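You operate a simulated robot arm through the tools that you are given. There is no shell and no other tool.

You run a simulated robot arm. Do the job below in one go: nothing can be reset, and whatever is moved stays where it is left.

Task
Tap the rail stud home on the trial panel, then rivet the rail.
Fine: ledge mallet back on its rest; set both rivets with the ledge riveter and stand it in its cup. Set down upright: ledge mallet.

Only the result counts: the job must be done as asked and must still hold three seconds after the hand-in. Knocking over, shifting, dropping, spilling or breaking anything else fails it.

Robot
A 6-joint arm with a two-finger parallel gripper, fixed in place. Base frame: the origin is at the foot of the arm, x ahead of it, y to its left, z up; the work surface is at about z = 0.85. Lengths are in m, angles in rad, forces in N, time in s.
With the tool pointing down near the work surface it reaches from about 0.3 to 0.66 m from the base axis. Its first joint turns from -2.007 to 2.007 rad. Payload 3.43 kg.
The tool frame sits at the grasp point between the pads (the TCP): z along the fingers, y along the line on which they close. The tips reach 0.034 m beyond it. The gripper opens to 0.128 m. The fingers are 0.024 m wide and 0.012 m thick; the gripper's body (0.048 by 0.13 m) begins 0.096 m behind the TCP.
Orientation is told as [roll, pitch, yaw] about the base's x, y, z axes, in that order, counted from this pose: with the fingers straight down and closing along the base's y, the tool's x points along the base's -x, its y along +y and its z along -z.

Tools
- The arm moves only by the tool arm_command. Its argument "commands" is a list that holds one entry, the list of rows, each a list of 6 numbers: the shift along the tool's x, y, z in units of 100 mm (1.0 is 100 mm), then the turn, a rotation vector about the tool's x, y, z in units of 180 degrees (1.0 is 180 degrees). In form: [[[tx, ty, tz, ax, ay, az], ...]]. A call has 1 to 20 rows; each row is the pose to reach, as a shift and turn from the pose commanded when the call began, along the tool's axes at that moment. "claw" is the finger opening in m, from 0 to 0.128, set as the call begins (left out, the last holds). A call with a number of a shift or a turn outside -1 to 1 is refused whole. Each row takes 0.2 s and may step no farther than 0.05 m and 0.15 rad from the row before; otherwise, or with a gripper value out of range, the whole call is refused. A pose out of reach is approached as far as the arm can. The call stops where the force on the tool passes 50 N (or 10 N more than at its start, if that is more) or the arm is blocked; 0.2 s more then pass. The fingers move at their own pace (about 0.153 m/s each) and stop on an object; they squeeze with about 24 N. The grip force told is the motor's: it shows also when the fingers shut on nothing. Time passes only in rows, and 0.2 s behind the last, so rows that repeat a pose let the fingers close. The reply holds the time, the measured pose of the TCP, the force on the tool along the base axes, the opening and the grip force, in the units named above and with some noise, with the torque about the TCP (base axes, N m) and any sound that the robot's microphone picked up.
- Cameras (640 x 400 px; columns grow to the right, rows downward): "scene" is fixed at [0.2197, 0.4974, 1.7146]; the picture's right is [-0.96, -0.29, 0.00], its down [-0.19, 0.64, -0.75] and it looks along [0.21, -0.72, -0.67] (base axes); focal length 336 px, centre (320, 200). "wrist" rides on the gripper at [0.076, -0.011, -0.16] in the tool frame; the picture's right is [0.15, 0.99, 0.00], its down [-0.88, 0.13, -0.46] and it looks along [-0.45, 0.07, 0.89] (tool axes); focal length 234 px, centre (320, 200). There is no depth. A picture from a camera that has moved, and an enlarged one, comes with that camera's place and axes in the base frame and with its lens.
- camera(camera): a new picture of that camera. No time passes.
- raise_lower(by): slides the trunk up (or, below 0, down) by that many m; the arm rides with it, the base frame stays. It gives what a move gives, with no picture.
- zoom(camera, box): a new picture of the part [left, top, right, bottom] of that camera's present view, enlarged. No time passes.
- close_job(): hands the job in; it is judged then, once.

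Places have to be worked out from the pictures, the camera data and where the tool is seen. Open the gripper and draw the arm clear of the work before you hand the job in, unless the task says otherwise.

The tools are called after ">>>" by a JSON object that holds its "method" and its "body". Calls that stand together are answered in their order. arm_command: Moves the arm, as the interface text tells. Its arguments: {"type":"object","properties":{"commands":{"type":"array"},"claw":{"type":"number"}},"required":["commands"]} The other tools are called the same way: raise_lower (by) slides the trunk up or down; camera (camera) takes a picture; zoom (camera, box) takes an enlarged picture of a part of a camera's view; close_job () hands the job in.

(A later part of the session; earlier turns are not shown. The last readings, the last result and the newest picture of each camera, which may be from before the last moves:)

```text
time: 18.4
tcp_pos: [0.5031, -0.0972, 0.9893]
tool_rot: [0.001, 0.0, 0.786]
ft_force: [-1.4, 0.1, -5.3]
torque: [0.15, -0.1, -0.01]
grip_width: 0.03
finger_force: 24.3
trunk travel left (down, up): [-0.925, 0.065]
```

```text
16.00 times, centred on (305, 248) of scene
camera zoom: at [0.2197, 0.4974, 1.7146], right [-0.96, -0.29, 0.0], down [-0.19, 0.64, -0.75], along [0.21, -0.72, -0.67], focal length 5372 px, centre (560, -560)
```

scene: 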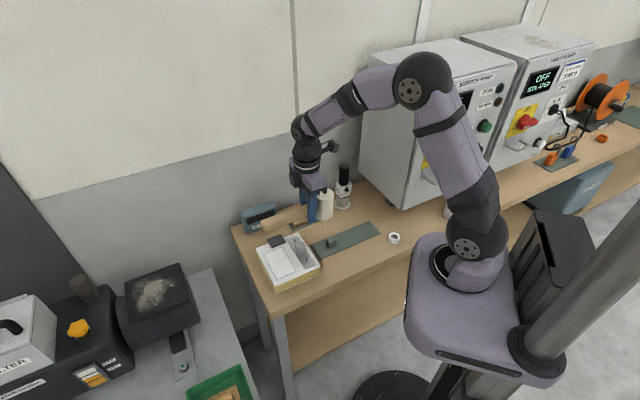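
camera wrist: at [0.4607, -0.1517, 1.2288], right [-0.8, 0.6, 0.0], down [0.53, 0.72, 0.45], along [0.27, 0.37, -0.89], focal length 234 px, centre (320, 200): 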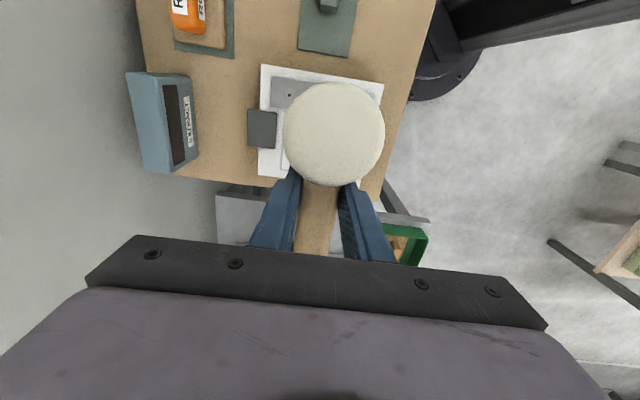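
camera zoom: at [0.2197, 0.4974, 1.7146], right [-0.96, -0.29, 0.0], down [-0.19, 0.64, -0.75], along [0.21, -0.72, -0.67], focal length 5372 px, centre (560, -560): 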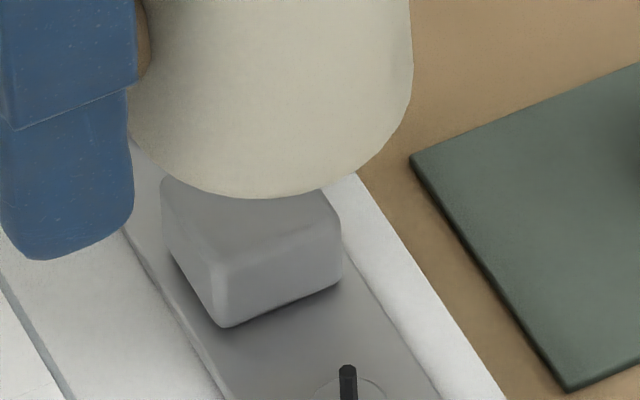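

The second tap moved it less (about 0.6 mm more), so it's close to home. I'll tap again a bit harder and compare.

>>> {"method": "arm_command", "body": {"commands": [[[0, 0, 0.42, 0, 0, 0], [0, 0, 0.0, 0, 0, 0]]]}}

>>> {"method": "zoom", "body": {"camera": "scene", "box": [290, 235, 320, 260]}}

```text
time: 19.0
tcp_pos: [0.5021, -0.0948, 0.9903]
tool_rot: [0.001, 0.0, 0.786]
ft_force: [0.0, 0.8, -4.7]
torque: [0.08, -0.17, 0.01]
grip_width: 0.0299
finger_force: 23.8
trunk travel left (down, up): [-0.925, 0.065]
```

```text
16.00 times, centred on (305, 248) of scene
camera zoom: at [0.2197, 0.4974, 1.7146], right [-0.96, -0.29, 0.0], down [-0.19, 0.64, -0.75], along [0.21, -0.72, -0.67], focal length 5372 px, centre (560, -560)
```

zoom: 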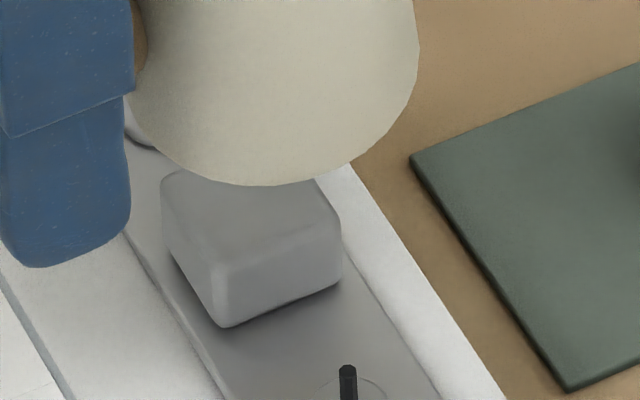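

The stud stopped moving between taps 2 and 3, so it appears seated, though the mallet is creeping up slightly in the grip. I'll raise the mallet and inspect the stud without obstruction.

>>> {"method": "arm_command", "body": {"commands": [[[0, 0, -0.3, 0, 0, 0], [0, 0, -0.6, 0, 0, 0], [0, 0, -0.6, 0, 0, 0]]]}}

>>> {"method": "zoom", "body": {"camera": "scene", "box": [285, 220, 335, 270]}}

>>> {"method": "zoom", "body": {"camera": "scene", "box": [295, 238, 315, 258]}}

>>> {"method": "camera", "body": {"camera": "wrist"}}

>>> {"method": "zoom", "body": {"camera": "scene", "box": [240, 170, 360, 290]}}

```text
time: 19.8
tcp_pos: [0.5034, -0.095, 1.0511]
tool_rot: [-0.001, 0.0, 0.787]
ft_force: [1.0, -0.6, -5.8]
torque: [0.13, -0.09, -0.02]
grip_width: 0.0301
finger_force: 24.4
trunk travel left (down, up): [-0.925, 0.065]
```

```text
8.00 times, centred on (310, 245) of scene
camera zoom: at [0.2197, 0.4974, 1.7146], right [-0.96, -0.29, 0.0], down [-0.19, 0.64, -0.75], along [0.21, -0.72, -0.67], focal length 2686 px, centre (400, -160)
```

zoom: 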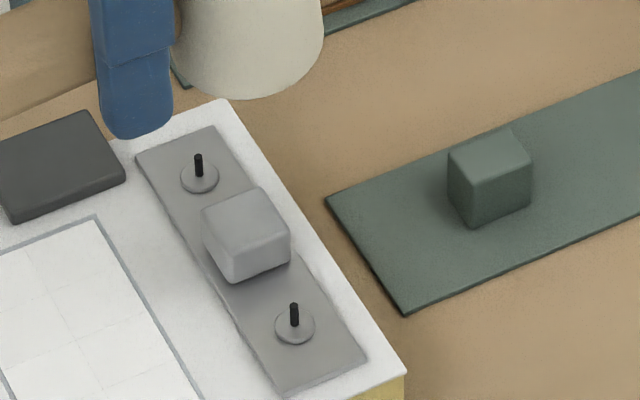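

```text
16.00 times, centred on (305, 248) of scene
camera zoom: at [0.2197, 0.4974, 1.7146], right [-0.96, -0.29, 0.0], down [-0.19, 0.64, -0.75], along [0.21, -0.72, -0.67], focal length 5372 px, centre (560, -568)
```

zoom: 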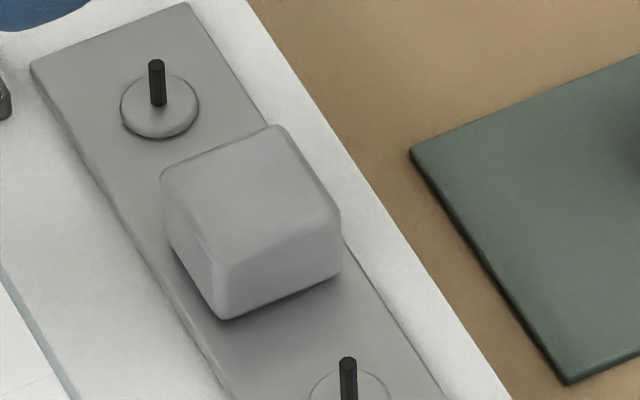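

```text
taken
camera wrist: at [0.4577, -0.1561, 1.2093], right [-0.8, 0.6, 0.0], down [0.53, 0.72, 0.46], along [0.27, 0.37, -0.89], focal length 234 px, centre (320, 200)
```

wrist: 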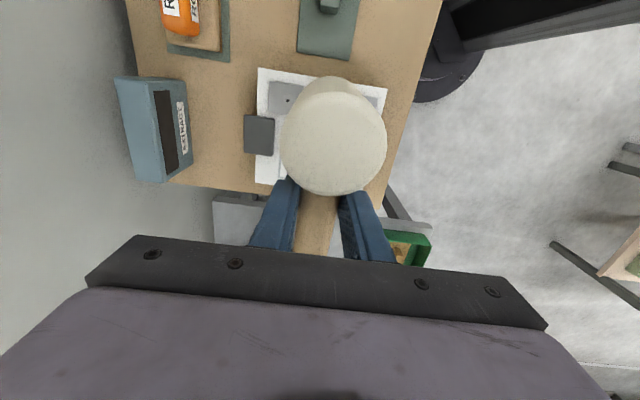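

```text
3.33 times, centred on (300, 230) of scene
camera zoom: at [0.2197, 0.4974, 1.7146], right [-0.96, -0.29, 0.0], down [-0.19, 0.64, -0.75], along [0.21, -0.72, -0.67], focal length 1119 px, centre (387, 100)
```

zoom: 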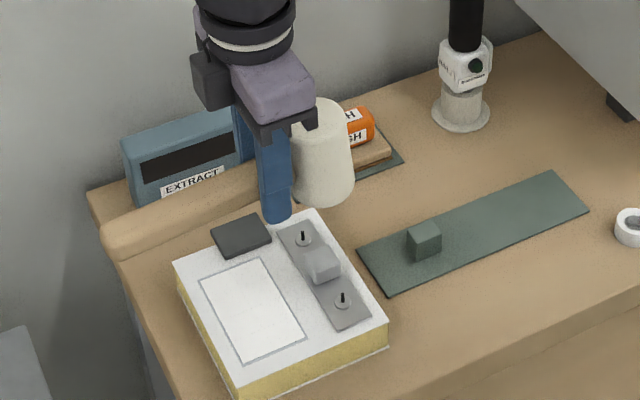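

The stud now sits down on the rail with no shank showing and no longer moves, so it is home. The mallet has tilted head-up several degrees in the grip; I'll measure that tilt before returning it.

>>> {"method": "zoom", "body": {"camera": "scene", "box": [260, 180, 350, 250]}}

>>> {"method": "zoom", "body": {"camera": "wrist", "box": [240, 50, 420, 220]}}

```text
5.71 times, centred on (305, 215) of scene
camera zoom: at [0.2197, 0.4974, 1.7146], right [-0.96, -0.29, 0.0], down [-0.19, 0.64, -0.75], along [0.21, -0.72, -0.67], focal length 1919 px, centre (406, 114)
```

zoom: 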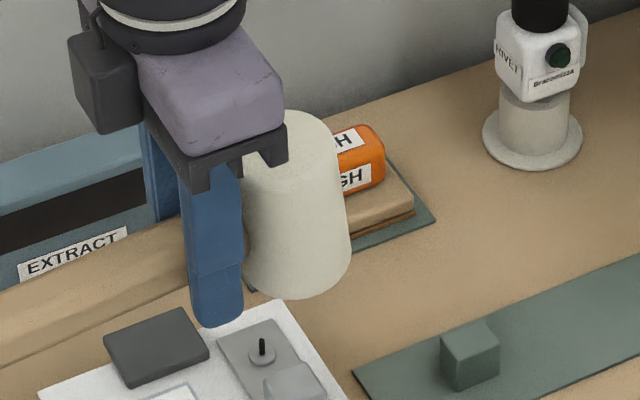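

```text
2.35 times, centred on (330, 135) of wrist
camera zoom: at [0.4577, -0.1561, 1.2093], right [-0.8, 0.6, 0.0], down [0.53, 0.72, 0.46], along [0.27, 0.37, -0.89], focal length 551 px, centre (296, 353)
```

zoom: 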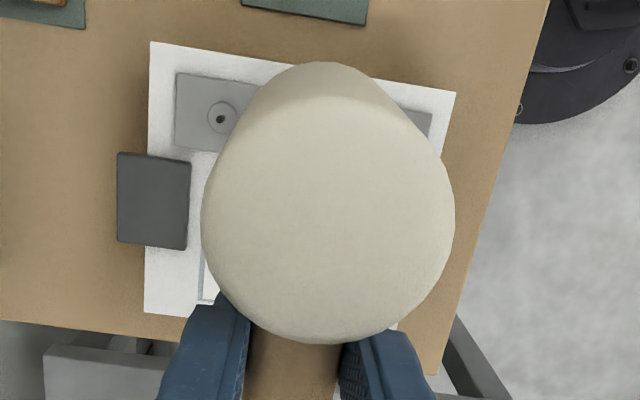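

The tilt is roughly 5–6° head-up. I'll carry the mallet back along the ledge to above its rest first, then level it with a matching gripper tilt.

>>> {"method": "arm_command", "body": {"commands": [[[0.25, 0, 0, 0, 0, 0], [0.55, -0.02, 0, 0, 0, 0], [0.9, -0.04, 0, 0, 0, 0]]]}}

>>> {"method": "arm_command", "body": {"commands": [[[0.3, -0.02, 0, 0, 0, 0], [0.6, -0.03, 0, 0, 0, 0], [0.9, -0.04, 0, 0, 0, 0]]]}}

>>> {"method": "arm_command", "body": {"commands": [[[0.3, -0.02, 0, 0, 0, 0], [0.6, -0.03, 0, 0, 0, 0], [0.8, -0.035, 0, 0, 0, 0]]]}}

>>> {"method": "zoom", "body": {"camera": "scene", "box": [290, 150, 400, 260]}}

>>> {"method": "camera", "body": {"camera": "wrist"}}

```text
time: 20.6
tcp_pos: [0.4432, -0.1634, 1.05]
tool_rot: [0.0, 0.0, 0.786]
ft_force: [-0.5, -0.4, -4.9]
torque: [0.14, -0.16, 0.03]
grip_width: 0.03
finger_force: 24.7
trunk travel left (down, up): [-0.925, 0.065]
```

```text
time: 21.4
tcp_pos: [0.3828, -0.2313, 1.0497]
tool_rot: [0.001, -0.002, 0.787]
ft_force: [-1.5, -0.7, -4.8]
torque: [0.12, -0.13, 0.03]
grip_width: 0.03
finger_force: 24.1
trunk travel left (down, up): [-0.925, 0.065]
```

```text
time: 22.2
tcp_pos: [0.329, -0.2899, 1.0479]
tool_rot: [0.002, 0.0, 0.788]
ft_force: [-0.9, -0.1, -5.1]
torque: [0.12, -0.13, 0.01]
grip_width: 0.03
finger_force: 23.9
trunk travel left (down, up): [-0.925, 0.065]
```

```text
3.64 times, centred on (345, 205) of scene
camera zoom: at [0.2197, 0.4974, 1.7146], right [-0.96, -0.29, 0.0], down [-0.19, 0.64, -0.75], along [0.21, -0.72, -0.67], focal length 1221 px, centre (229, 182)
```

zoom: 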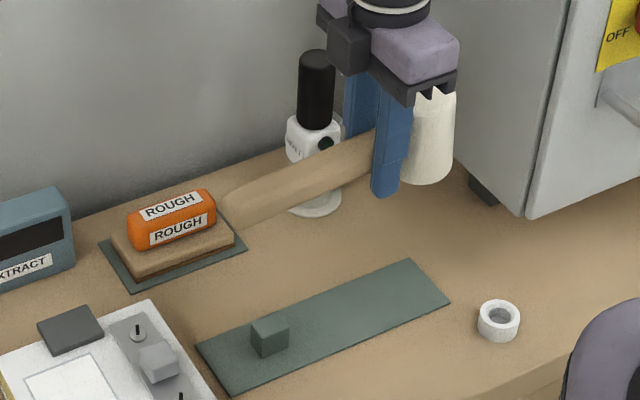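

```text
taken
camera wrist: at [0.2832, -0.3504, 1.2078], right [-0.8, 0.6, 0.0], down [0.53, 0.71, 0.46], along [0.27, 0.37, -0.89], focal length 234 px, centre (320, 200)
```

wrist: 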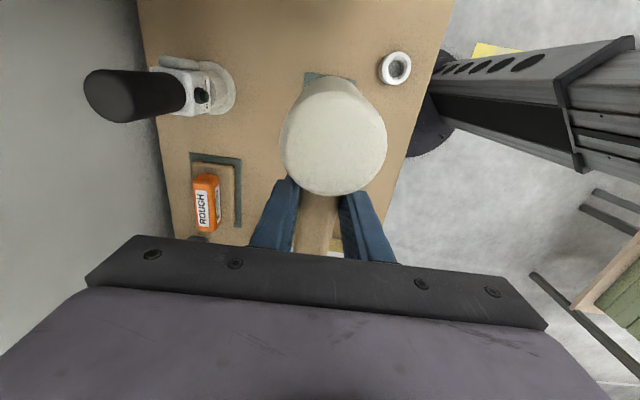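

I'll zoom on the held mallet to measure the handle slope more accurately.

>>> {"method": "zoom", "body": {"camera": "scene", "box": [335, 160, 405, 225]}}

>>> {"method": "zoom", "body": {"camera": "wrist", "box": [240, 60, 420, 230]}}

```text
6.15 times, centred on (370, 192) of scene
camera zoom: at [0.2197, 0.4974, 1.7146], right [-0.96, -0.29, 0.0], down [-0.19, 0.64, -0.75], along [0.21, -0.72, -0.67], focal length 2066 px, centre (12, 246)
```

zoom: 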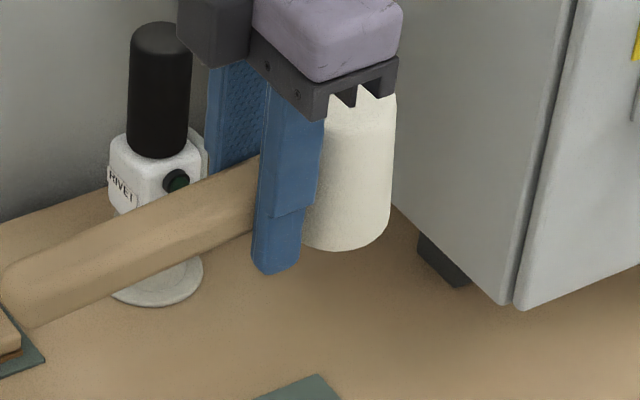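

```text
2.35 times, centred on (330, 145) of wrist
camera zoom: at [0.2832, -0.3504, 1.2078], right [-0.8, 0.6, 0.0], down [0.53, 0.71, 0.46], along [0.27, 0.37, -0.89], focal length 551 px, centre (296, 329)
```

zoom: 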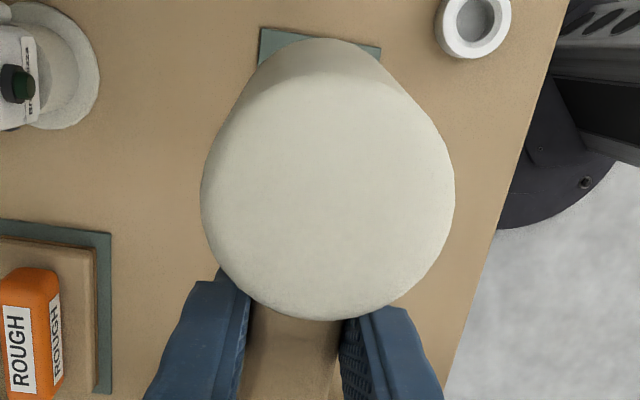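

Handle slope indicates about a 4.3° tilt. I'll level it with a matching gripper pitch, correct the xy to the pick location, and descend 80 mm.

>>> {"method": "arm_command", "body": {"commands": [[[0, 0.01, 0.1, 0, -0.012, 0], [-0.012, 0.029, 0.2, 0, -0.024, 0], [-0.012, 0.029, 0.5, 0, -0.024, 0], [-0.012, 0.029, 0.8, 0, -0.024, 0]]]}}

>>> {"method": "zoom", "body": {"camera": "scene", "box": [310, 170, 400, 260]}}

>>> {"method": "camera", "body": {"camera": "wrist"}}

```text
time: 23.2
tcp_pos: [0.3283, -0.2872, 0.9666]
tool_rot: [0.001, -0.074, 0.787]
ft_force: [0.3, -0.7, -4.2]
torque: [0.14, -0.08, 0.0]
grip_width: 0.03
finger_force: 23.8
trunk travel left (down, up): [-0.925, 0.065]
```

```text
4.44 times, centred on (355, 215) of scene
camera zoom: at [0.2197, 0.4974, 1.7146], right [-0.96, -0.29, 0.0], down [-0.19, 0.64, -0.75], along [0.21, -0.72, -0.67], focal length 1492 px, centre (164, 133)
```

zoom: 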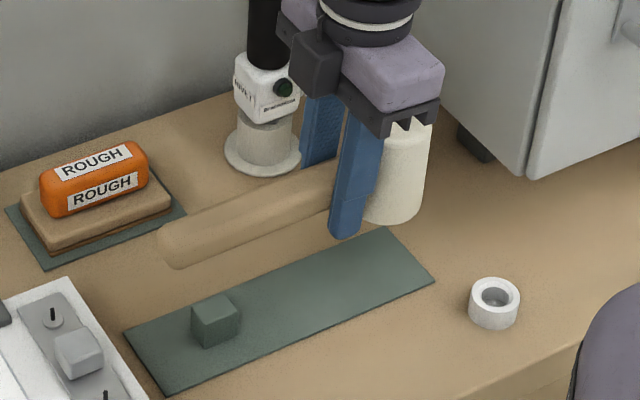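

```text
taken
camera wrist: at [0.2733, -0.3558, 1.1207], right [-0.8, 0.6, -0.01], down [0.5, 0.69, 0.52], along [0.32, 0.41, -0.85], focal length 234 px, centre (320, 200)
```

wrist: 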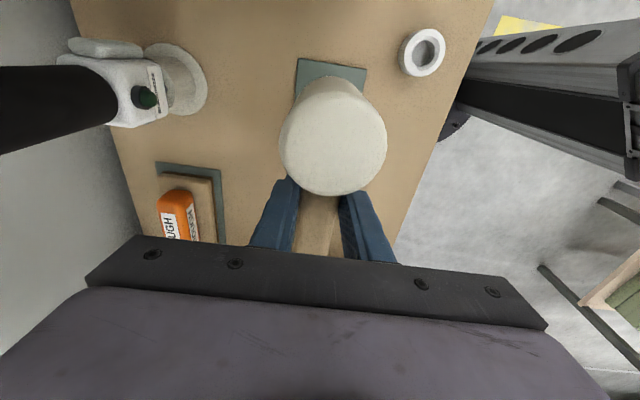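

The mallet looks level and the head is right above its original spot (0.2905, -0.325). I'll descend straight down 55 mm, compensating for the tilted tool axes.

>>> {"method": "arm_command", "body": {"commands": [[[0.0151, 0, 0.1994, 0, 0, 0], [0.0301, 0, 0.3989, 0, 0, 0], [0.0414, 0, 0.5485, 0, 0, 0]]]}}

>>> {"method": "zoom", "body": {"camera": "scene", "box": [310, 180, 390, 260]}}

```text
time: 24.0
tcp_pos: [0.3296, -0.2863, 0.9119]
tool_rot: [0.0, -0.075, 0.786]
ft_force: [-0.2, 0.5, -6.2]
torque: [0.11, -0.12, -0.02]
grip_width: 0.03
finger_force: 23.9
trunk travel left (down, up): [-0.925, 0.065]
```

```text
5.00 times, centred on (350, 220) of scene
camera zoom: at [0.2197, 0.4974, 1.7146], right [-0.96, -0.29, 0.0], down [-0.19, 0.64, -0.75], along [0.21, -0.72, -0.67], focal length 1679 px, centre (170, 100)
```

zoom: 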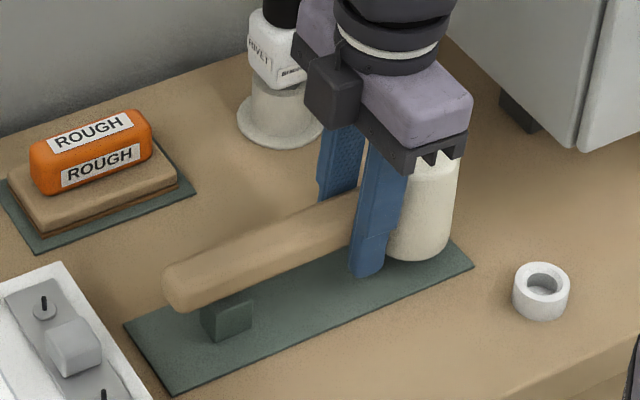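

All good, still unloaded (-5 N). I'll lower another 8 mm slowly, then feel for contact.

>>> {"method": "arm_command", "body": {"commands": [[[0.003, 0, 0.04, 0, 0, 0], [0.006, 0, 0.08, 0, 0, 0]]]}}

>>> {"method": "zoom", "body": {"camera": "scene", "box": [310, 180, 390, 260]}}

```text
time: 24.6
tcp_pos: [0.3268, -0.2863, 0.9038]
tool_rot: [-0.001, -0.076, 0.788]
ft_force: [0.0, 0.2, -5.2]
torque: [0.09, -0.11, -0.01]
grip_width: 0.0301
finger_force: 23.8
trunk travel left (down, up): [-0.925, 0.065]
```

```text
5.00 times, centred on (350, 220) of scene
camera zoom: at [0.2197, 0.4974, 1.7146], right [-0.96, -0.29, 0.0], down [-0.19, 0.64, -0.75], along [0.21, -0.72, -0.67], focal length 1679 px, centre (170, 100)
```

zoom: 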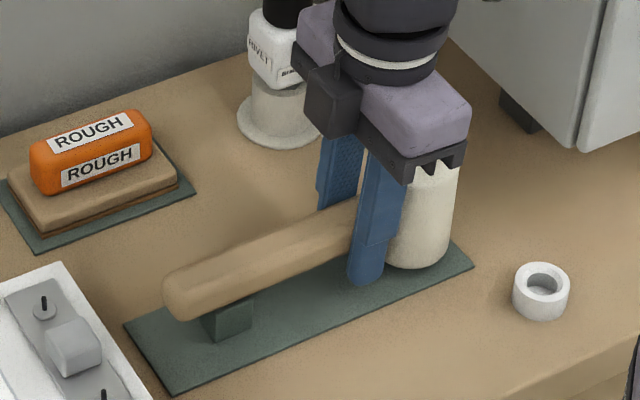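

Still hanging free with about 3 mm to go. I'll lower 2 mm at a time and watch for the force change.

>>> {"method": "arm_command", "body": {"commands": [[[0.0015, 0, 0.02, 0, 0, 0], [0.0019, 0, 0.025, 0, 0, 0]]]}}

```text
time: 25.2
tcp_pos: [0.3285, -0.286, 0.9014]
tool_rot: [0.001, -0.074, 0.786]
ft_force: [0.9, 0.9, -4.4]
torque: [0.1, -0.12, 0.0]
grip_width: 0.0298
finger_force: 24.2
trunk travel left (down, up): [-0.925, 0.065]
```

>>> {"method": "arm_command", "body": {"commands": [[[0.0008, 0, 0.01, 0, 0, 0], [0.0015, 0, 0.02, 0, 0, 0]]]}}

>>> {"method": "zoom", "body": {"camera": "scene", "box": [310, 180, 390, 260]}}

```text
time: 25.8
tcp_pos: [0.3279, -0.2858, 0.8995]
tool_rot: [0.0, -0.076, 0.785]
ft_force: [0.4, -0.5, -4.7]
torque: [0.11, -0.13, 0.04]
grip_width: 0.0297
finger_force: 24.1
trunk travel left (down, up): [-0.925, 0.065]
```

```text
5.00 times, centred on (350, 220) of scene
camera zoom: at [0.2197, 0.4974, 1.7146], right [-0.96, -0.29, 0.0], down [-0.19, 0.64, -0.75], along [0.21, -0.72, -0.67], focal length 1679 px, centre (170, 100)
```

zoom: 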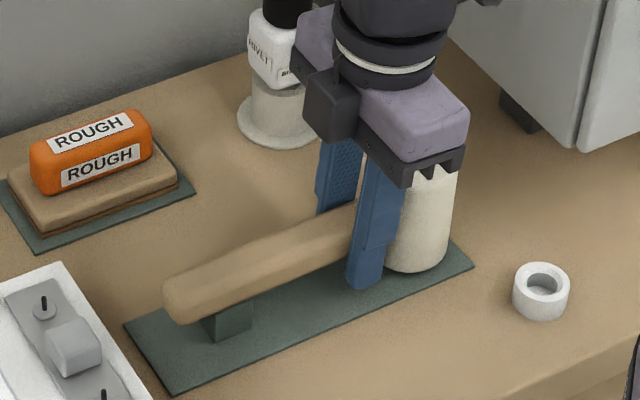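

No load change yet, so the mallet still hangs in the grip. I'll lower 2 mm more.

>>> {"method": "arm_command", "body": {"commands": [[[0.0008, 0, 0.01, 0, 0, 0], [0.0015, 0, 0.02, 0, 0, 0], [0.0015, 0, 0.02, 0, 0, 0]]]}}

```text
time: 26.6
tcp_pos: [0.3281, -0.2869, 0.8979]
tool_rot: [0.0, -0.074, 0.785]
ft_force: [0.5, -0.6, -4.7]
torque: [0.09, -0.08, 0.02]
grip_width: 0.0296
finger_force: 23.7
trunk travel left (down, up): [-0.925, 0.065]
```

>>> {"method": "arm_command", "body": {"commands": [[[0.0008, 0, 0.01, 0, 0, 0], [0.0015, 0, 0.02, 0, 0, 0], [0.0015, 0, 0.02, 0, 0, 0]]]}}

>>> {"method": "zoom", "body": {"camera": "scene", "box": [320, 190, 385, 255]}}

```text
time: 27.4
tcp_pos: [0.3278, -0.2851, 0.8963]
tool_rot: [0.002, -0.074, 0.789]
ft_force: [0.8, 2.2, 4.1]
torque: [0.48, -0.39, 0.12]
grip_width: 0.0302
finger_force: 24.0
trunk travel left (down, up): [-0.925, 0.065]
```

```text
6.15 times, centred on (352, 222) of scene
camera zoom: at [0.2197, 0.4974, 1.7146], right [-0.96, -0.29, 0.0], down [-0.19, 0.64, -0.75], along [0.21, -0.72, -0.67], focal length 2066 px, centre (120, 62)
```

zoom: 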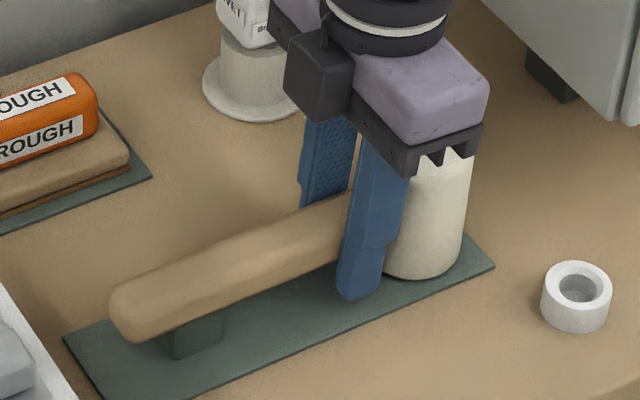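

The post now takes load (+9 N) while the head seems just above the mat. I'll pitch the head down about 1° to bring it onto the mat.

>>> {"method": "arm_command", "body": {"commands": [[[0, 0, 0, 0, -0.003, 0], [0, 0, 0, 0, -0.006, 0], [0, 0, 0, 0, -0.006, 0]]]}}

>>> {"method": "zoom", "body": {"camera": "scene", "box": [345, 205, 385, 245]}}

>>> {"method": "camera", "body": {"camera": "wrist"}}

```text
time: 28.2
tcp_pos: [0.3282, -0.2866, 0.8977]
tool_rot: [-0.002, -0.093, 0.786]
ft_force: [-1.8, -0.5, 6.6]
torque: [-0.51, 0.57, -0.04]
grip_width: 0.03
finger_force: 23.8
trunk travel left (down, up): [-0.925, 0.065]
```

```text
10.00 times, centred on (365, 225) of scene
camera zoom: at [0.2197, 0.4974, 1.7146], right [-0.96, -0.29, 0.0], down [-0.19, 0.64, -0.75], along [0.21, -0.72, -0.67], focal length 3358 px, centre (-130, -50)
```

zoom: 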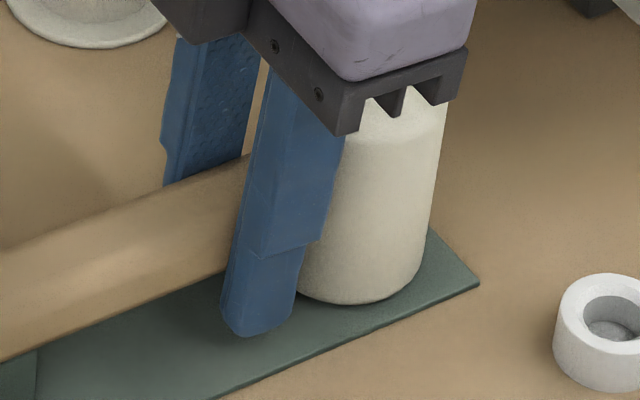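

```text
taken
camera wrist: at [0.271, -0.3569, 1.0489], right [-0.8, 0.6, -0.02], down [0.5, 0.68, 0.54], along [0.33, 0.42, -0.84], focal length 234 px, centre (320, 200)
```

wrist: 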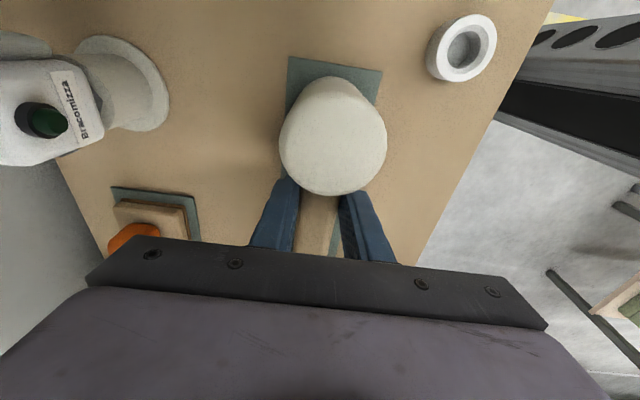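

Torque reversed, so the head is now on the mat; the balance point is midway. I'll back off half the pitch and then open the gripper slightly to release.

>>> {"method": "arm_command", "body": {"commands": [[[0, 0, 0, 0, 0.003, 0], [0, 0, 0, 0, 0.003, 0]]]}}

>>> {"method": "arm_command", "body": {"commands": [[[0, 0, 0, 0, 0, 0], [0, 0, 0, 0, 0, 0], [0, 0, 0, 0, 0, 0]]], "claw": 0.07}}

>>> {"method": "zoom", "body": {"camera": "scene", "box": [310, 180, 390, 260]}}

>>> {"method": "camera", "body": {"camera": "wrist"}}

```text
time: 28.8
tcp_pos: [0.3273, -0.2865, 0.8963]
tool_rot: [-0.001, -0.083, 0.786]
ft_force: [-0.3, -1.3, 1.0]
torque: [-0.05, -0.04, 0.03]
grip_width: 0.0299
finger_force: 24.1
trunk travel left (down, up): [-0.925, 0.065]
```

```text
time: 29.6
tcp_pos: [0.3275, -0.2862, 0.8965]
tool_rot: [0.0, -0.086, 0.786]
ft_force: [0.7, 0.5, -0.3]
torque: [-0.02, 0.0, -0.01]
grip_width: 0.07
finger_force: 0.1
trunk travel left (down, up): [-0.925, 0.065]
```

```text
5.00 times, centred on (350, 220) of scene
camera zoom: at [0.2197, 0.4974, 1.7146], right [-0.96, -0.29, 0.0], down [-0.19, 0.64, -0.75], along [0.21, -0.72, -0.67], focal length 1679 px, centre (170, 100)
```

zoom: 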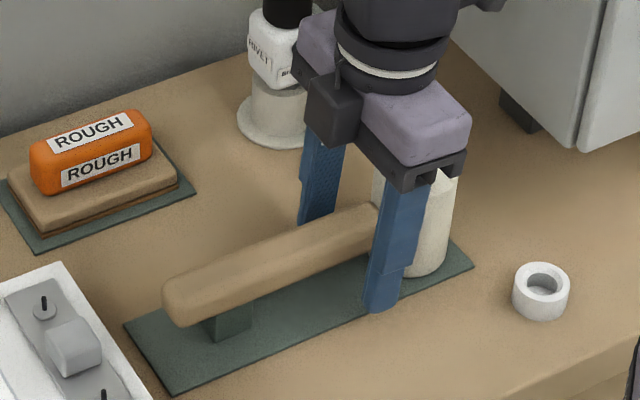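

```text
taken
camera wrist: at [0.2724, -0.3558, 1.0494], right [-0.8, 0.6, -0.01], down [0.5, 0.69, 0.53], along [0.32, 0.42, -0.85], focal length 234 px, centre (320, 200)
```

wrist: 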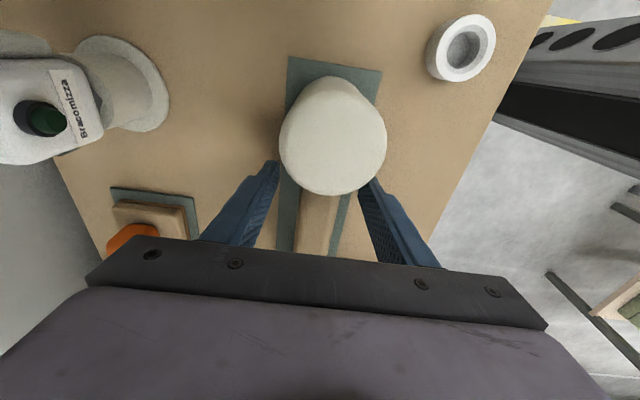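

Mallet released and resting as it started. I'll rise straight up 100 mm and take out the pitch.

>>> {"method": "arm_command", "body": {"commands": [[[-0.0212, 0, -0.249, 0, 0, 0], [-0.0424, 0, -0.498, 0, 0, 0], [-0.0635, 0, -0.747, 0, 0, 0], [-0.0847, 0, -0.996, 0, 0, 0], [-0.0847, 0, -0.996, 0, 0.027, 0]]]}}

>>> {"method": "zoom", "body": {"camera": "scene", "box": [310, 180, 390, 260]}}

>>> {"method": "camera", "body": {"camera": "wrist"}}

```text
time: 30.8
tcp_pos: [0.3281, -0.2852, 0.9955]
tool_rot: [0.001, 0.003, 0.785]
ft_force: [-0.1, -0.2, -0.4]
torque: [-0.02, 0.0, 0.01]
grip_width: 0.0699
finger_force: 0.1
trunk travel left (down, up): [-0.925, 0.065]
```

```text
5.00 times, centred on (350, 220) of scene
camera zoom: at [0.2197, 0.4974, 1.7146], right [-0.96, -0.29, 0.0], down [-0.19, 0.64, -0.75], along [0.21, -0.72, -0.67], focal length 1679 px, centre (170, 100)
```

zoom: 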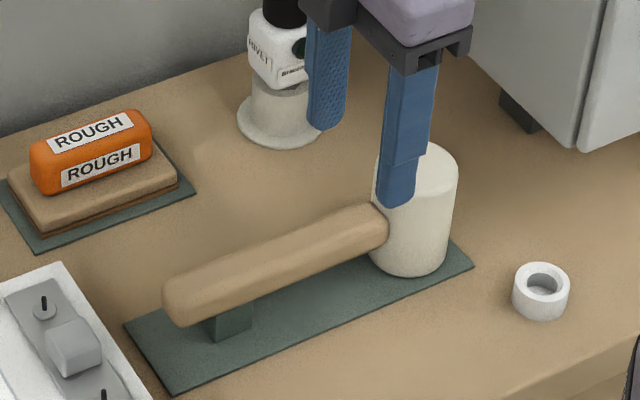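

```text
taken
camera wrist: at [0.2823, -0.3462, 1.1552], right [-0.8, 0.6, 0.0], down [0.53, 0.72, 0.45], along [0.27, 0.37, -0.89], focal length 234 px, centre (320, 200)
```

wrist: 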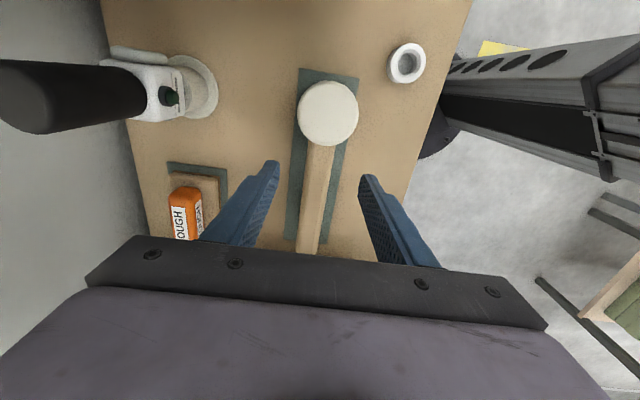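

The mallet is back on its rest upright. Before riveting I want a close low-angle look at the stud, so I'll move the empty gripper over the panel and turn back to yaw -45°.

>>> {"method": "arm_command", "body": {"commands": [[[0, 0, -0.3, 0, 0, 0.02], [-0.05, 0, -0.55, 0, 0, 0.06], [-0.2, 0, -0.55, 0, 0, 0.1], [-0.4, 0, -0.55, 0, 0, 0.14], [-0.6, 0, -0.55, 0, 0, 0.18], [-0.8, 0, -0.55, 0, 0, 0.22], [-1.0, 0.0, -0.55, 0, 0, 0.25]]]}}

```text
time: 32.4
tcp_pos: [0.3999, -0.2135, 1.052]
tool_rot: [0.0, 0.002, -0.002]
ft_force: [-0.7, -0.9, -0.4]
torque: [-0.03, 0.02, -0.01]
grip_width: 0.0701
finger_force: 0.0
trunk travel left (down, up): [-0.925, 0.065]
```

Now I'll finish the turn to yaw -45° and stop above the stud.

>>> {"method": "arm_command", "body": {"commands": [[[-0.1, 0.12, 0, 0, 0, 0.04], [-0.2, 0.24, 0, 0, 0, 0.08], [-0.3, 0.36, 0, 0, 0, 0.12], [-0.4, 0.48, 0, 0, 0, 0.16], [-0.5, 0.6, 0, 0, 0, 0.2], [-0.6, 0.7, 0, 0, 0, 0.23], [-0.686, 0.815, 0, 0, 0, 0.25]]]}}

>>> {"method": "camera", "body": {"camera": "wrist"}}

>>> {"method": "zoom", "body": {"camera": "wrist", "box": [270, 80, 390, 200]}}

```text
time: 34.0
tcp_pos: [0.4676, -0.1317, 1.0522]
tool_rot: [-0.001, 0.001, -0.787]
ft_force: [0.1, 0.1, -0.3]
torque: [-0.05, 0.01, 0.03]
grip_width: 0.07
finger_force: 0.1
trunk travel left (down, up): [-0.925, 0.065]
```

```text
taken
camera wrist: at [0.406, -0.085, 1.2108], right [0.6, 0.8, 0.0], down [0.71, -0.53, 0.45], along [0.36, -0.27, -0.89], focal length 234 px, centre (320, 200)
```

wrist: 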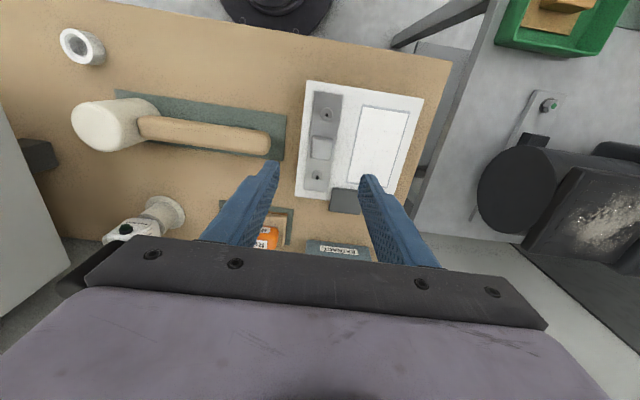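

```text
3.33 times, centred on (330, 140) of wrist
camera zoom: at [0.406, -0.085, 1.2108], right [0.6, 0.8, 0.0], down [0.71, -0.53, 0.45], along [0.36, -0.27, -0.89], focal length 781 px, centre (287, 400)
```

zoom: 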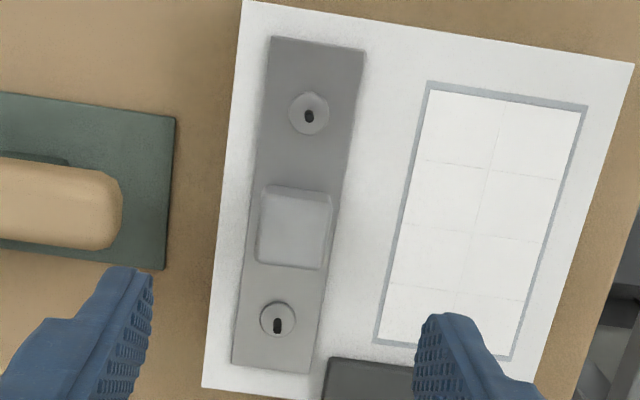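

Rivets come out at A ≈ (0.441, -0.101) and B ≈ (0.502, -0.160), with the stud midway. I'll tilt the gripper about 30° so the wrist camera sees the stud's underside edge from a lower angle.

>>> {"method": "arm_command", "body": {"commands": [[[0, 0, 0, 0, -0.04, 0], [0, 0, 0, 0, -0.08, 0], [0, 0, 0, 0, -0.12, 0], [0, 0, 0, 0, -0.16, 0], [0, 0, 0, 0, -0.2, 0]]]}}

>>> {"method": "camera", "body": {"camera": "wrist"}}

```text
time: 35.2
tcp_pos: [0.4655, -0.1325, 1.0523]
tool_rot: [0.002, -0.626, -0.786]
ft_force: [-0.5, 0.2, 0.5]
torque: [-0.02, 0.03, -0.02]
grip_width: 0.0701
finger_force: 0.1
trunk travel left (down, up): [-0.925, 0.065]
```

```text
taken
camera wrist: at [0.3483, -0.0301, 1.1358], right [0.62, 0.78, -0.09], down [0.41, -0.22, 0.89], along [0.68, -0.58, -0.46], focal length 234 px, centre (320, 200)
```

wrist: 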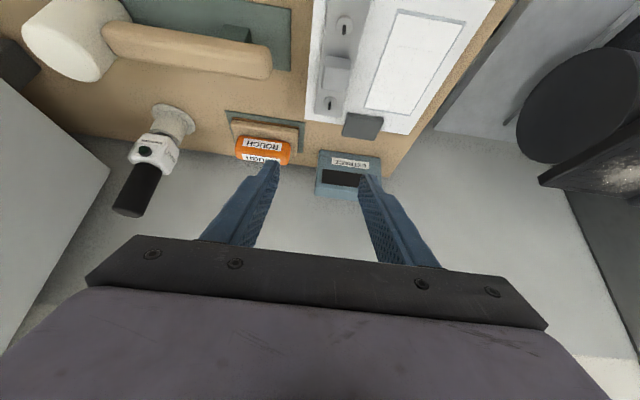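

The view is inverted (world up is image down). I'll zoom on the stud.

>>> {"method": "zoom", "body": {"camera": "wrist", "box": [300, 5, 380, 125]}}

>>> {"method": "zoom", "body": {"camera": "wrist", "box": [317, 50, 357, 90]}}

>>> {"method": "zoom", "body": {"camera": "wrist", "box": [100, 90, 220, 220]}}

```text
3.33 times, centred on (340, 65) of wrist
camera zoom: at [0.3483, -0.0301, 1.1358], right [0.62, 0.78, -0.09], down [0.41, -0.22, 0.89], along [0.68, -0.58, -0.46], focal length 781 px, centre (253, 650)
```

zoom: 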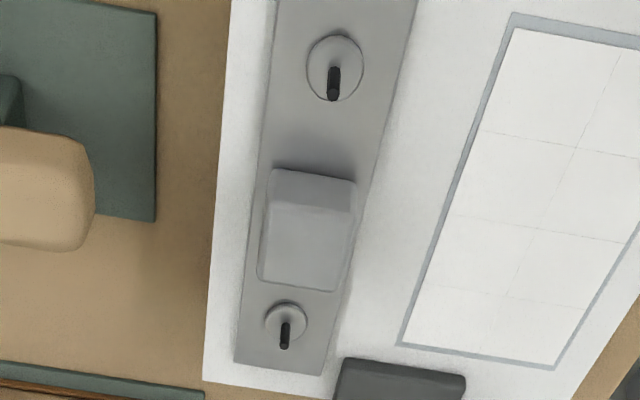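

```text
10.00 times, centred on (337, 70) of wrist
camera zoom: at [0.3483, -0.0301, 1.1358], right [0.62, 0.78, -0.09], down [0.41, -0.22, 0.89], along [0.68, -0.58, -0.46], focal length 2342 px, centre (150, 1500)
```

zoom: 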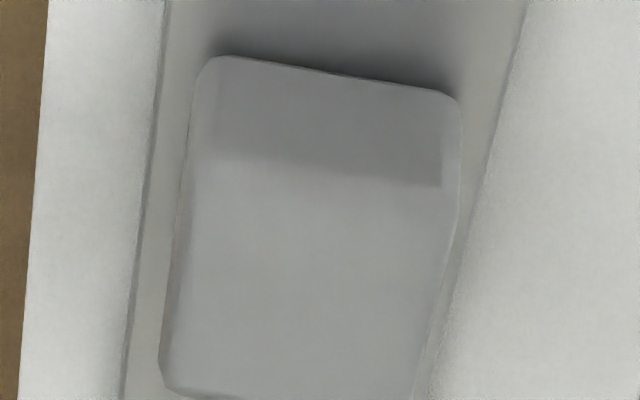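

```text
3.08 times, centred on (160, 155) of wrist
camera zoom: at [0.3483, -0.0301, 1.1358], right [0.62, 0.78, -0.09], down [0.41, -0.22, 0.89], along [0.68, -0.58, -0.46], focal length 720 px, centre (812, 338)
```

zoom: 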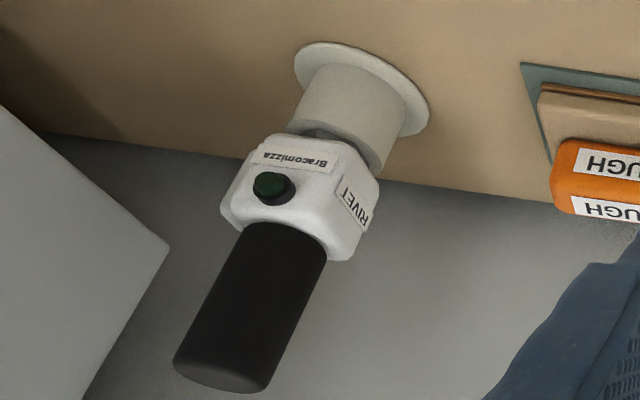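

The low-angle view shows the stud's base flush on the rail with no shank visible, so it is home. I'll untilt and head towards the riveter at about (0.408, -0.429), climbing to z ≈ 1.13.

>>> {"method": "arm_command", "body": {"commands": [[[0, 0, 0, 0, 0.04, 0], [0, 0, 0, 0, 0.08, 0], [0, 0, 0, 0, 0.12, 0], [0, 0, 0, 0, 0.16, 0], [0, 0, 0, 0, 0.2, 0]]]}}

>>> {"method": "arm_command", "body": {"commands": [[[0, 0, -0.4, 0, 0, 0], [0, -0.3, -0.8, 0, 0, 0], [0, -0.65, -0.9, 0, 0, 0], [-0.1, -1.0, -0.9, 0, 0, 0]]]}}

>>> {"method": "arm_command", "body": {"commands": [[[-0.1, -0.35, 0, 0, 0, 0], [-0.25, -0.7, 0, 0, 0, 0], [-0.4, -1.0, 0, 0, 0, 0]]]}}

>>> {"method": "camera", "body": {"camera": "wrist"}}

```text
time: 36.4
tcp_pos: [0.4673, -0.1339, 1.0512]
tool_rot: [0.0, 0.003, -0.784]
ft_force: [-0.1, -0.7, -1.1]
torque: [0.02, 0.0, 0.01]
grip_width: 0.07
finger_force: 0.1
trunk travel left (down, up): [-0.925, 0.065]
```

```text
time: 37.4
tcp_pos: [0.4046, -0.2115, 1.145]
tool_rot: [0.001, 0.001, -0.784]
ft_force: [-0.4, 0.3, 0.0]
torque: [0.04, 0.0, -0.01]
grip_width: 0.0703
finger_force: 0.0
trunk travel left (down, up): [-0.925, 0.065]
```

```text
time: 38.2
tcp_pos: [0.3611, -0.3112, 1.1421]
tool_rot: [0.002, 0.002, -0.784]
ft_force: [0.5, -0.3, 0.1]
torque: [0.04, -0.02, -0.02]
grip_width: 0.0699
finger_force: 0.1
trunk travel left (down, up): [-0.925, 0.065]
```

```text
taken
camera wrist: at [0.2998, -0.2648, 1.3021], right [0.59, 0.8, 0.0], down [0.72, -0.53, 0.45], along [0.37, -0.27, -0.89], focal length 234 px, centre (320, 200)
```

wrist: 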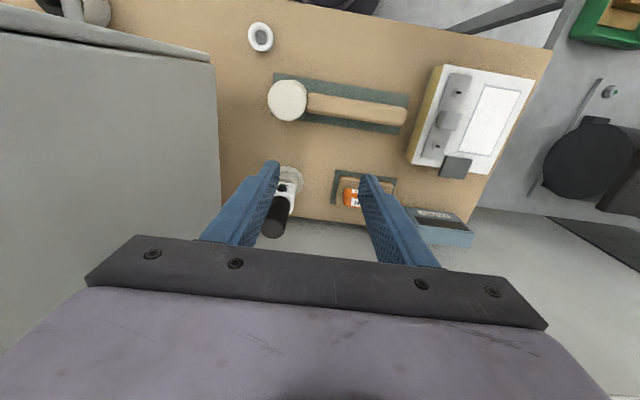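

The riveter's grip top is visible; I'll zoom to fix its axis.

>>> {"method": "zoom", "body": {"camera": "wrist", "box": [230, 150, 350, 250]}}

>>> {"method": "zoom", "body": {"camera": "scene", "box": [315, 150, 375, 215]}}

```text
4.00 times, centred on (290, 200) of wrist
camera zoom: at [0.2998, -0.2648, 1.3021], right [0.59, 0.8, 0.0], down [0.72, -0.53, 0.45], along [0.37, -0.27, -0.89], focal length 937 px, centre (440, 200)
```

zoom: 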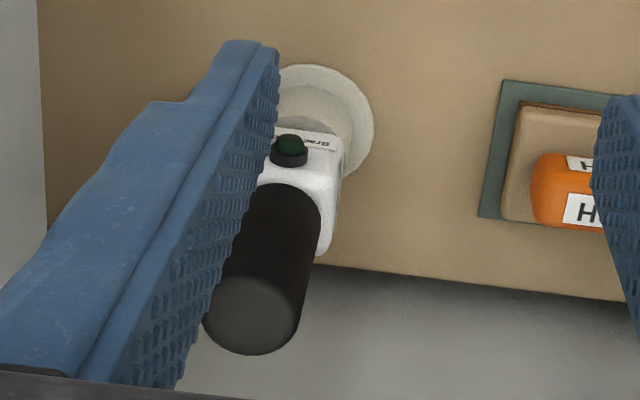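

```text
6.15 times, centred on (345, 182) of scene
camera zoom: at [0.2197, 0.4974, 1.7146], right [-0.96, -0.29, 0.0], down [-0.19, 0.64, -0.75], along [0.21, -0.72, -0.67], focal length 2066 px, centre (166, 308)
```

zoom: 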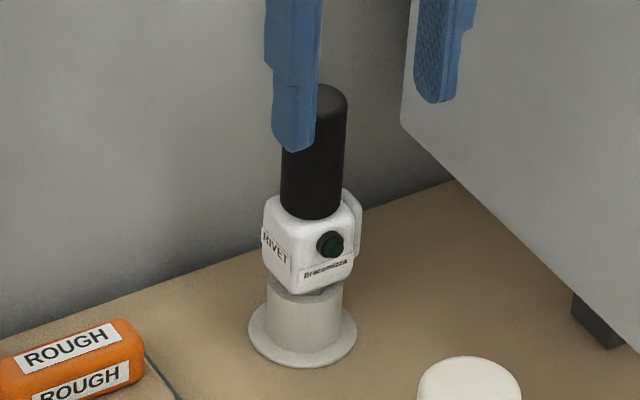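

The grip axis is at about (0.408, -0.427). I'll move over it at z ≈ 1.14 (tips well above the top) and check alignment.

>>> {"method": "arm_command", "body": {"commands": [[[-0.3, -0.15, 0, 0, 0, 0], [-0.65, -0.3, 0, 0, 0, 0], [-1.0, -0.49, 0, 0, 0, 0]]]}}

>>> {"method": "camera", "body": {"camera": "wrist"}}

```text
time: 39.0
tcp_pos: [0.3971, -0.4154, 1.1408]
tool_rot: [-0.001, 0.001, -0.782]
ft_force: [0.3, -0.9, -0.5]
torque: [0.08, 0.0, -0.01]
grip_width: 0.0701
finger_force: 0.1
trunk travel left (down, up): [-0.925, 0.065]
```

```text
taken
camera wrist: at [0.3351, -0.3701, 1.3001], right [0.6, 0.8, 0.0], down [0.72, -0.53, 0.45], along [0.37, -0.27, -0.89], focal length 234 px, centre (320, 200)
```

wrist: 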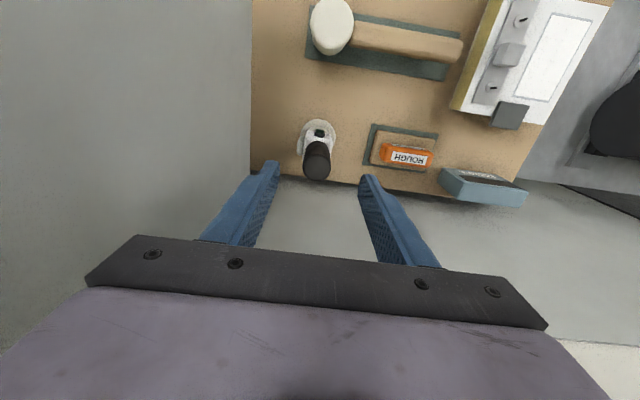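

>>> {"method": "zoom", "body": {"camera": "wrist", "box": [270, 110, 370, 200]}}

```text
4.44 times, centred on (320, 155) of wrist
camera zoom: at [0.3351, -0.3701, 1.3001], right [0.6, 0.8, 0.0], down [0.72, -0.53, 0.45], along [0.37, -0.27, -0.89], focal length 1041 px, centre (320, 400)
```

zoom: 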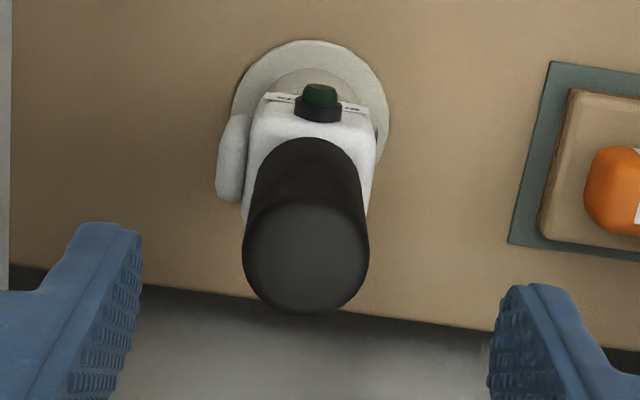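

Axis at (0.4073, -0.4278), vertical, about 34 mm diameter. I'll shift the last 16 mm and start descending with the fingers straddling the grip.

>>> {"method": "arm_command", "body": {"commands": [[[-0.158, -0.012, 0, 0, 0, 0], [-0.158, -0.012, 0.2, 0, 0, 0], [-0.158, -0.012, 0.5, 0, 0, 0]]]}}

>>> {"method": "zoom", "body": {"camera": "wrist", "box": [240, 110, 400, 240]}}

>>> {"method": "zoom", "body": {"camera": "scene", "box": [310, 120, 390, 210]}}

```text
time: 39.8
tcp_pos: [0.4063, -0.4273, 1.0912]
tool_rot: [0.0, 0.001, -0.786]
ft_force: [-0.2, -0.4, -0.2]
torque: [0.01, 0.0, 0.0]
grip_width: 0.0703
finger_force: 0.0
trunk travel left (down, up): [-0.925, 0.065]
```

```text
3.08 times, centred on (320, 175) of wrist
camera zoom: at [0.3447, -0.3815, 1.2508], right [0.6, 0.8, 0.0], down [0.72, -0.53, 0.45], along [0.37, -0.27, -0.89], focal length 720 px, centre (320, 277)
```

zoom: 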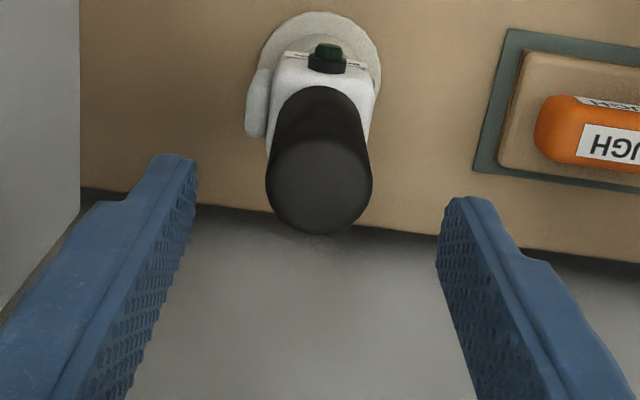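

```text
4.44 times, centred on (350, 165) of scene
camera zoom: at [0.2197, 0.4974, 1.7146], right [-0.96, -0.29, 0.0], down [-0.19, 0.64, -0.75], along [0.21, -0.72, -0.67], focal length 1492 px, centre (187, 356)
```

zoom: 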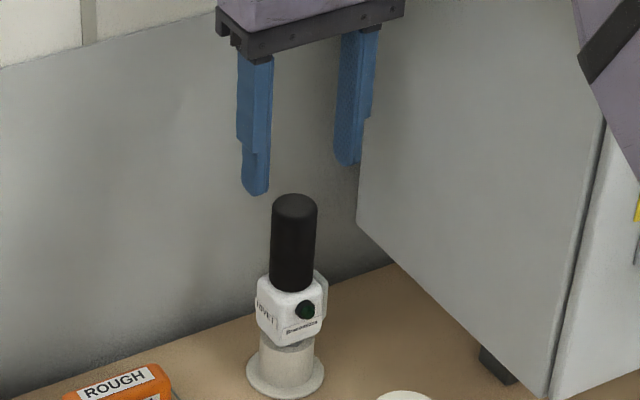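

Aligned within about 1 mm. I'll descend 89 mm so the fingertips stop just above the white body.

>>> {"method": "arm_command", "body": {"commands": [[[-0.01, 0, 0.25, 0, 0, 0], [-0.01, 0, 0.5, 0, 0, 0], [-0.01, 0, 0.7, 0, 0, 0], [-0.01, 0, 0.8, 0, 0, 0], [-0.01, 0, 0.89, 0, 0, 0]]]}}

>>> {"method": "zoom", "body": {"camera": "scene", "box": [310, 140, 380, 215]}}

>>> {"method": "camera", "body": {"camera": "wrist"}}

```text
time: 41.0
tcp_pos: [0.4078, -0.427, 1.0037]
tool_rot: [-0.002, 0.001, -0.786]
ft_force: [-0.2, 0.6, 0.4]
torque: [0.04, -0.04, -0.02]
grip_width: 0.0702
finger_force: 0.0
trunk travel left (down, up): [-0.925, 0.065]
```

```text
5.33 times, centred on (345, 178) of scene
camera zoom: at [0.2197, 0.4974, 1.7146], right [-0.96, -0.29, 0.0], down [-0.19, 0.64, -0.75], along [0.21, -0.72, -0.67], focal length 1791 px, centre (187, 320)
```

zoom: 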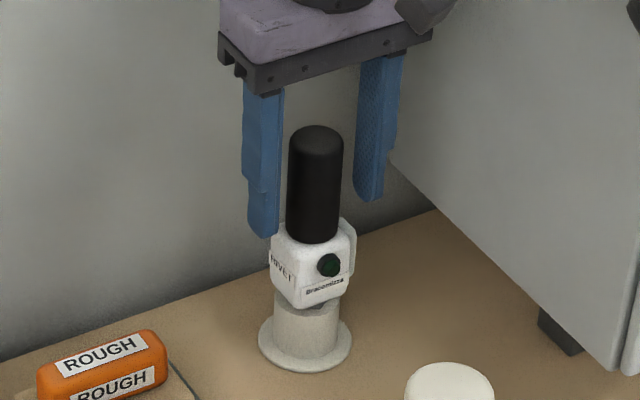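

```text
taken
camera wrist: at [0.3457, -0.3813, 1.1622], right [0.6, 0.8, 0.0], down [0.72, -0.53, 0.46], along [0.37, -0.27, -0.89], focal length 234 px, centre (320, 200)
```

wrist: 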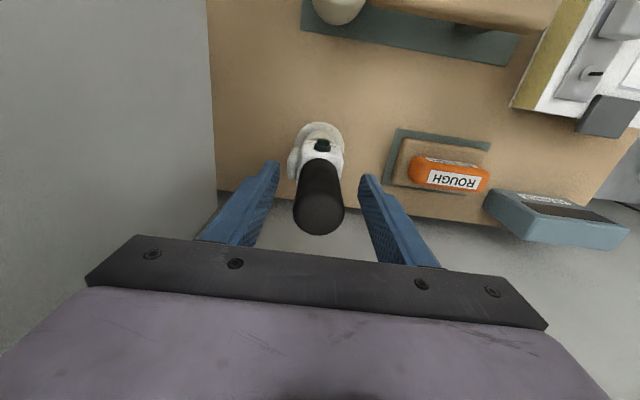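

The grip sits centred between the fingers. I'll close on it.

>>> {"method": "arm_command", "body": {"commands": [[[0, 0, 0, 0, 0, 0], [0, 0, 0, 0, 0, 0], [0, 0, 0, 0, 0, 0]]], "claw": 0.0}}

>>> {"method": "zoom", "body": {"camera": "scene", "box": [310, 140, 380, 215]}}

```text
time: 41.8
tcp_pos: [0.4079, -0.4285, 1.0018]
tool_rot: [0.0, -0.001, -0.787]
ft_force: [-1.0, 0.3, -0.8]
torque: [-0.04, 0.0, -0.01]
grip_width: 0.0354
finger_force: 23.9
trunk travel left (down, up): [-0.925, 0.065]
```

```text
5.33 times, centred on (345, 178) of scene
camera zoom: at [0.2197, 0.4974, 1.7146], right [-0.96, -0.29, 0.0], down [-0.19, 0.64, -0.75], along [0.21, -0.72, -0.67], focal length 1791 px, centre (187, 320)
```

zoom: 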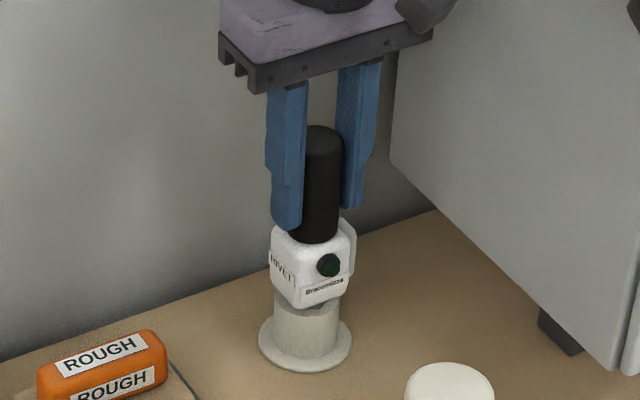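

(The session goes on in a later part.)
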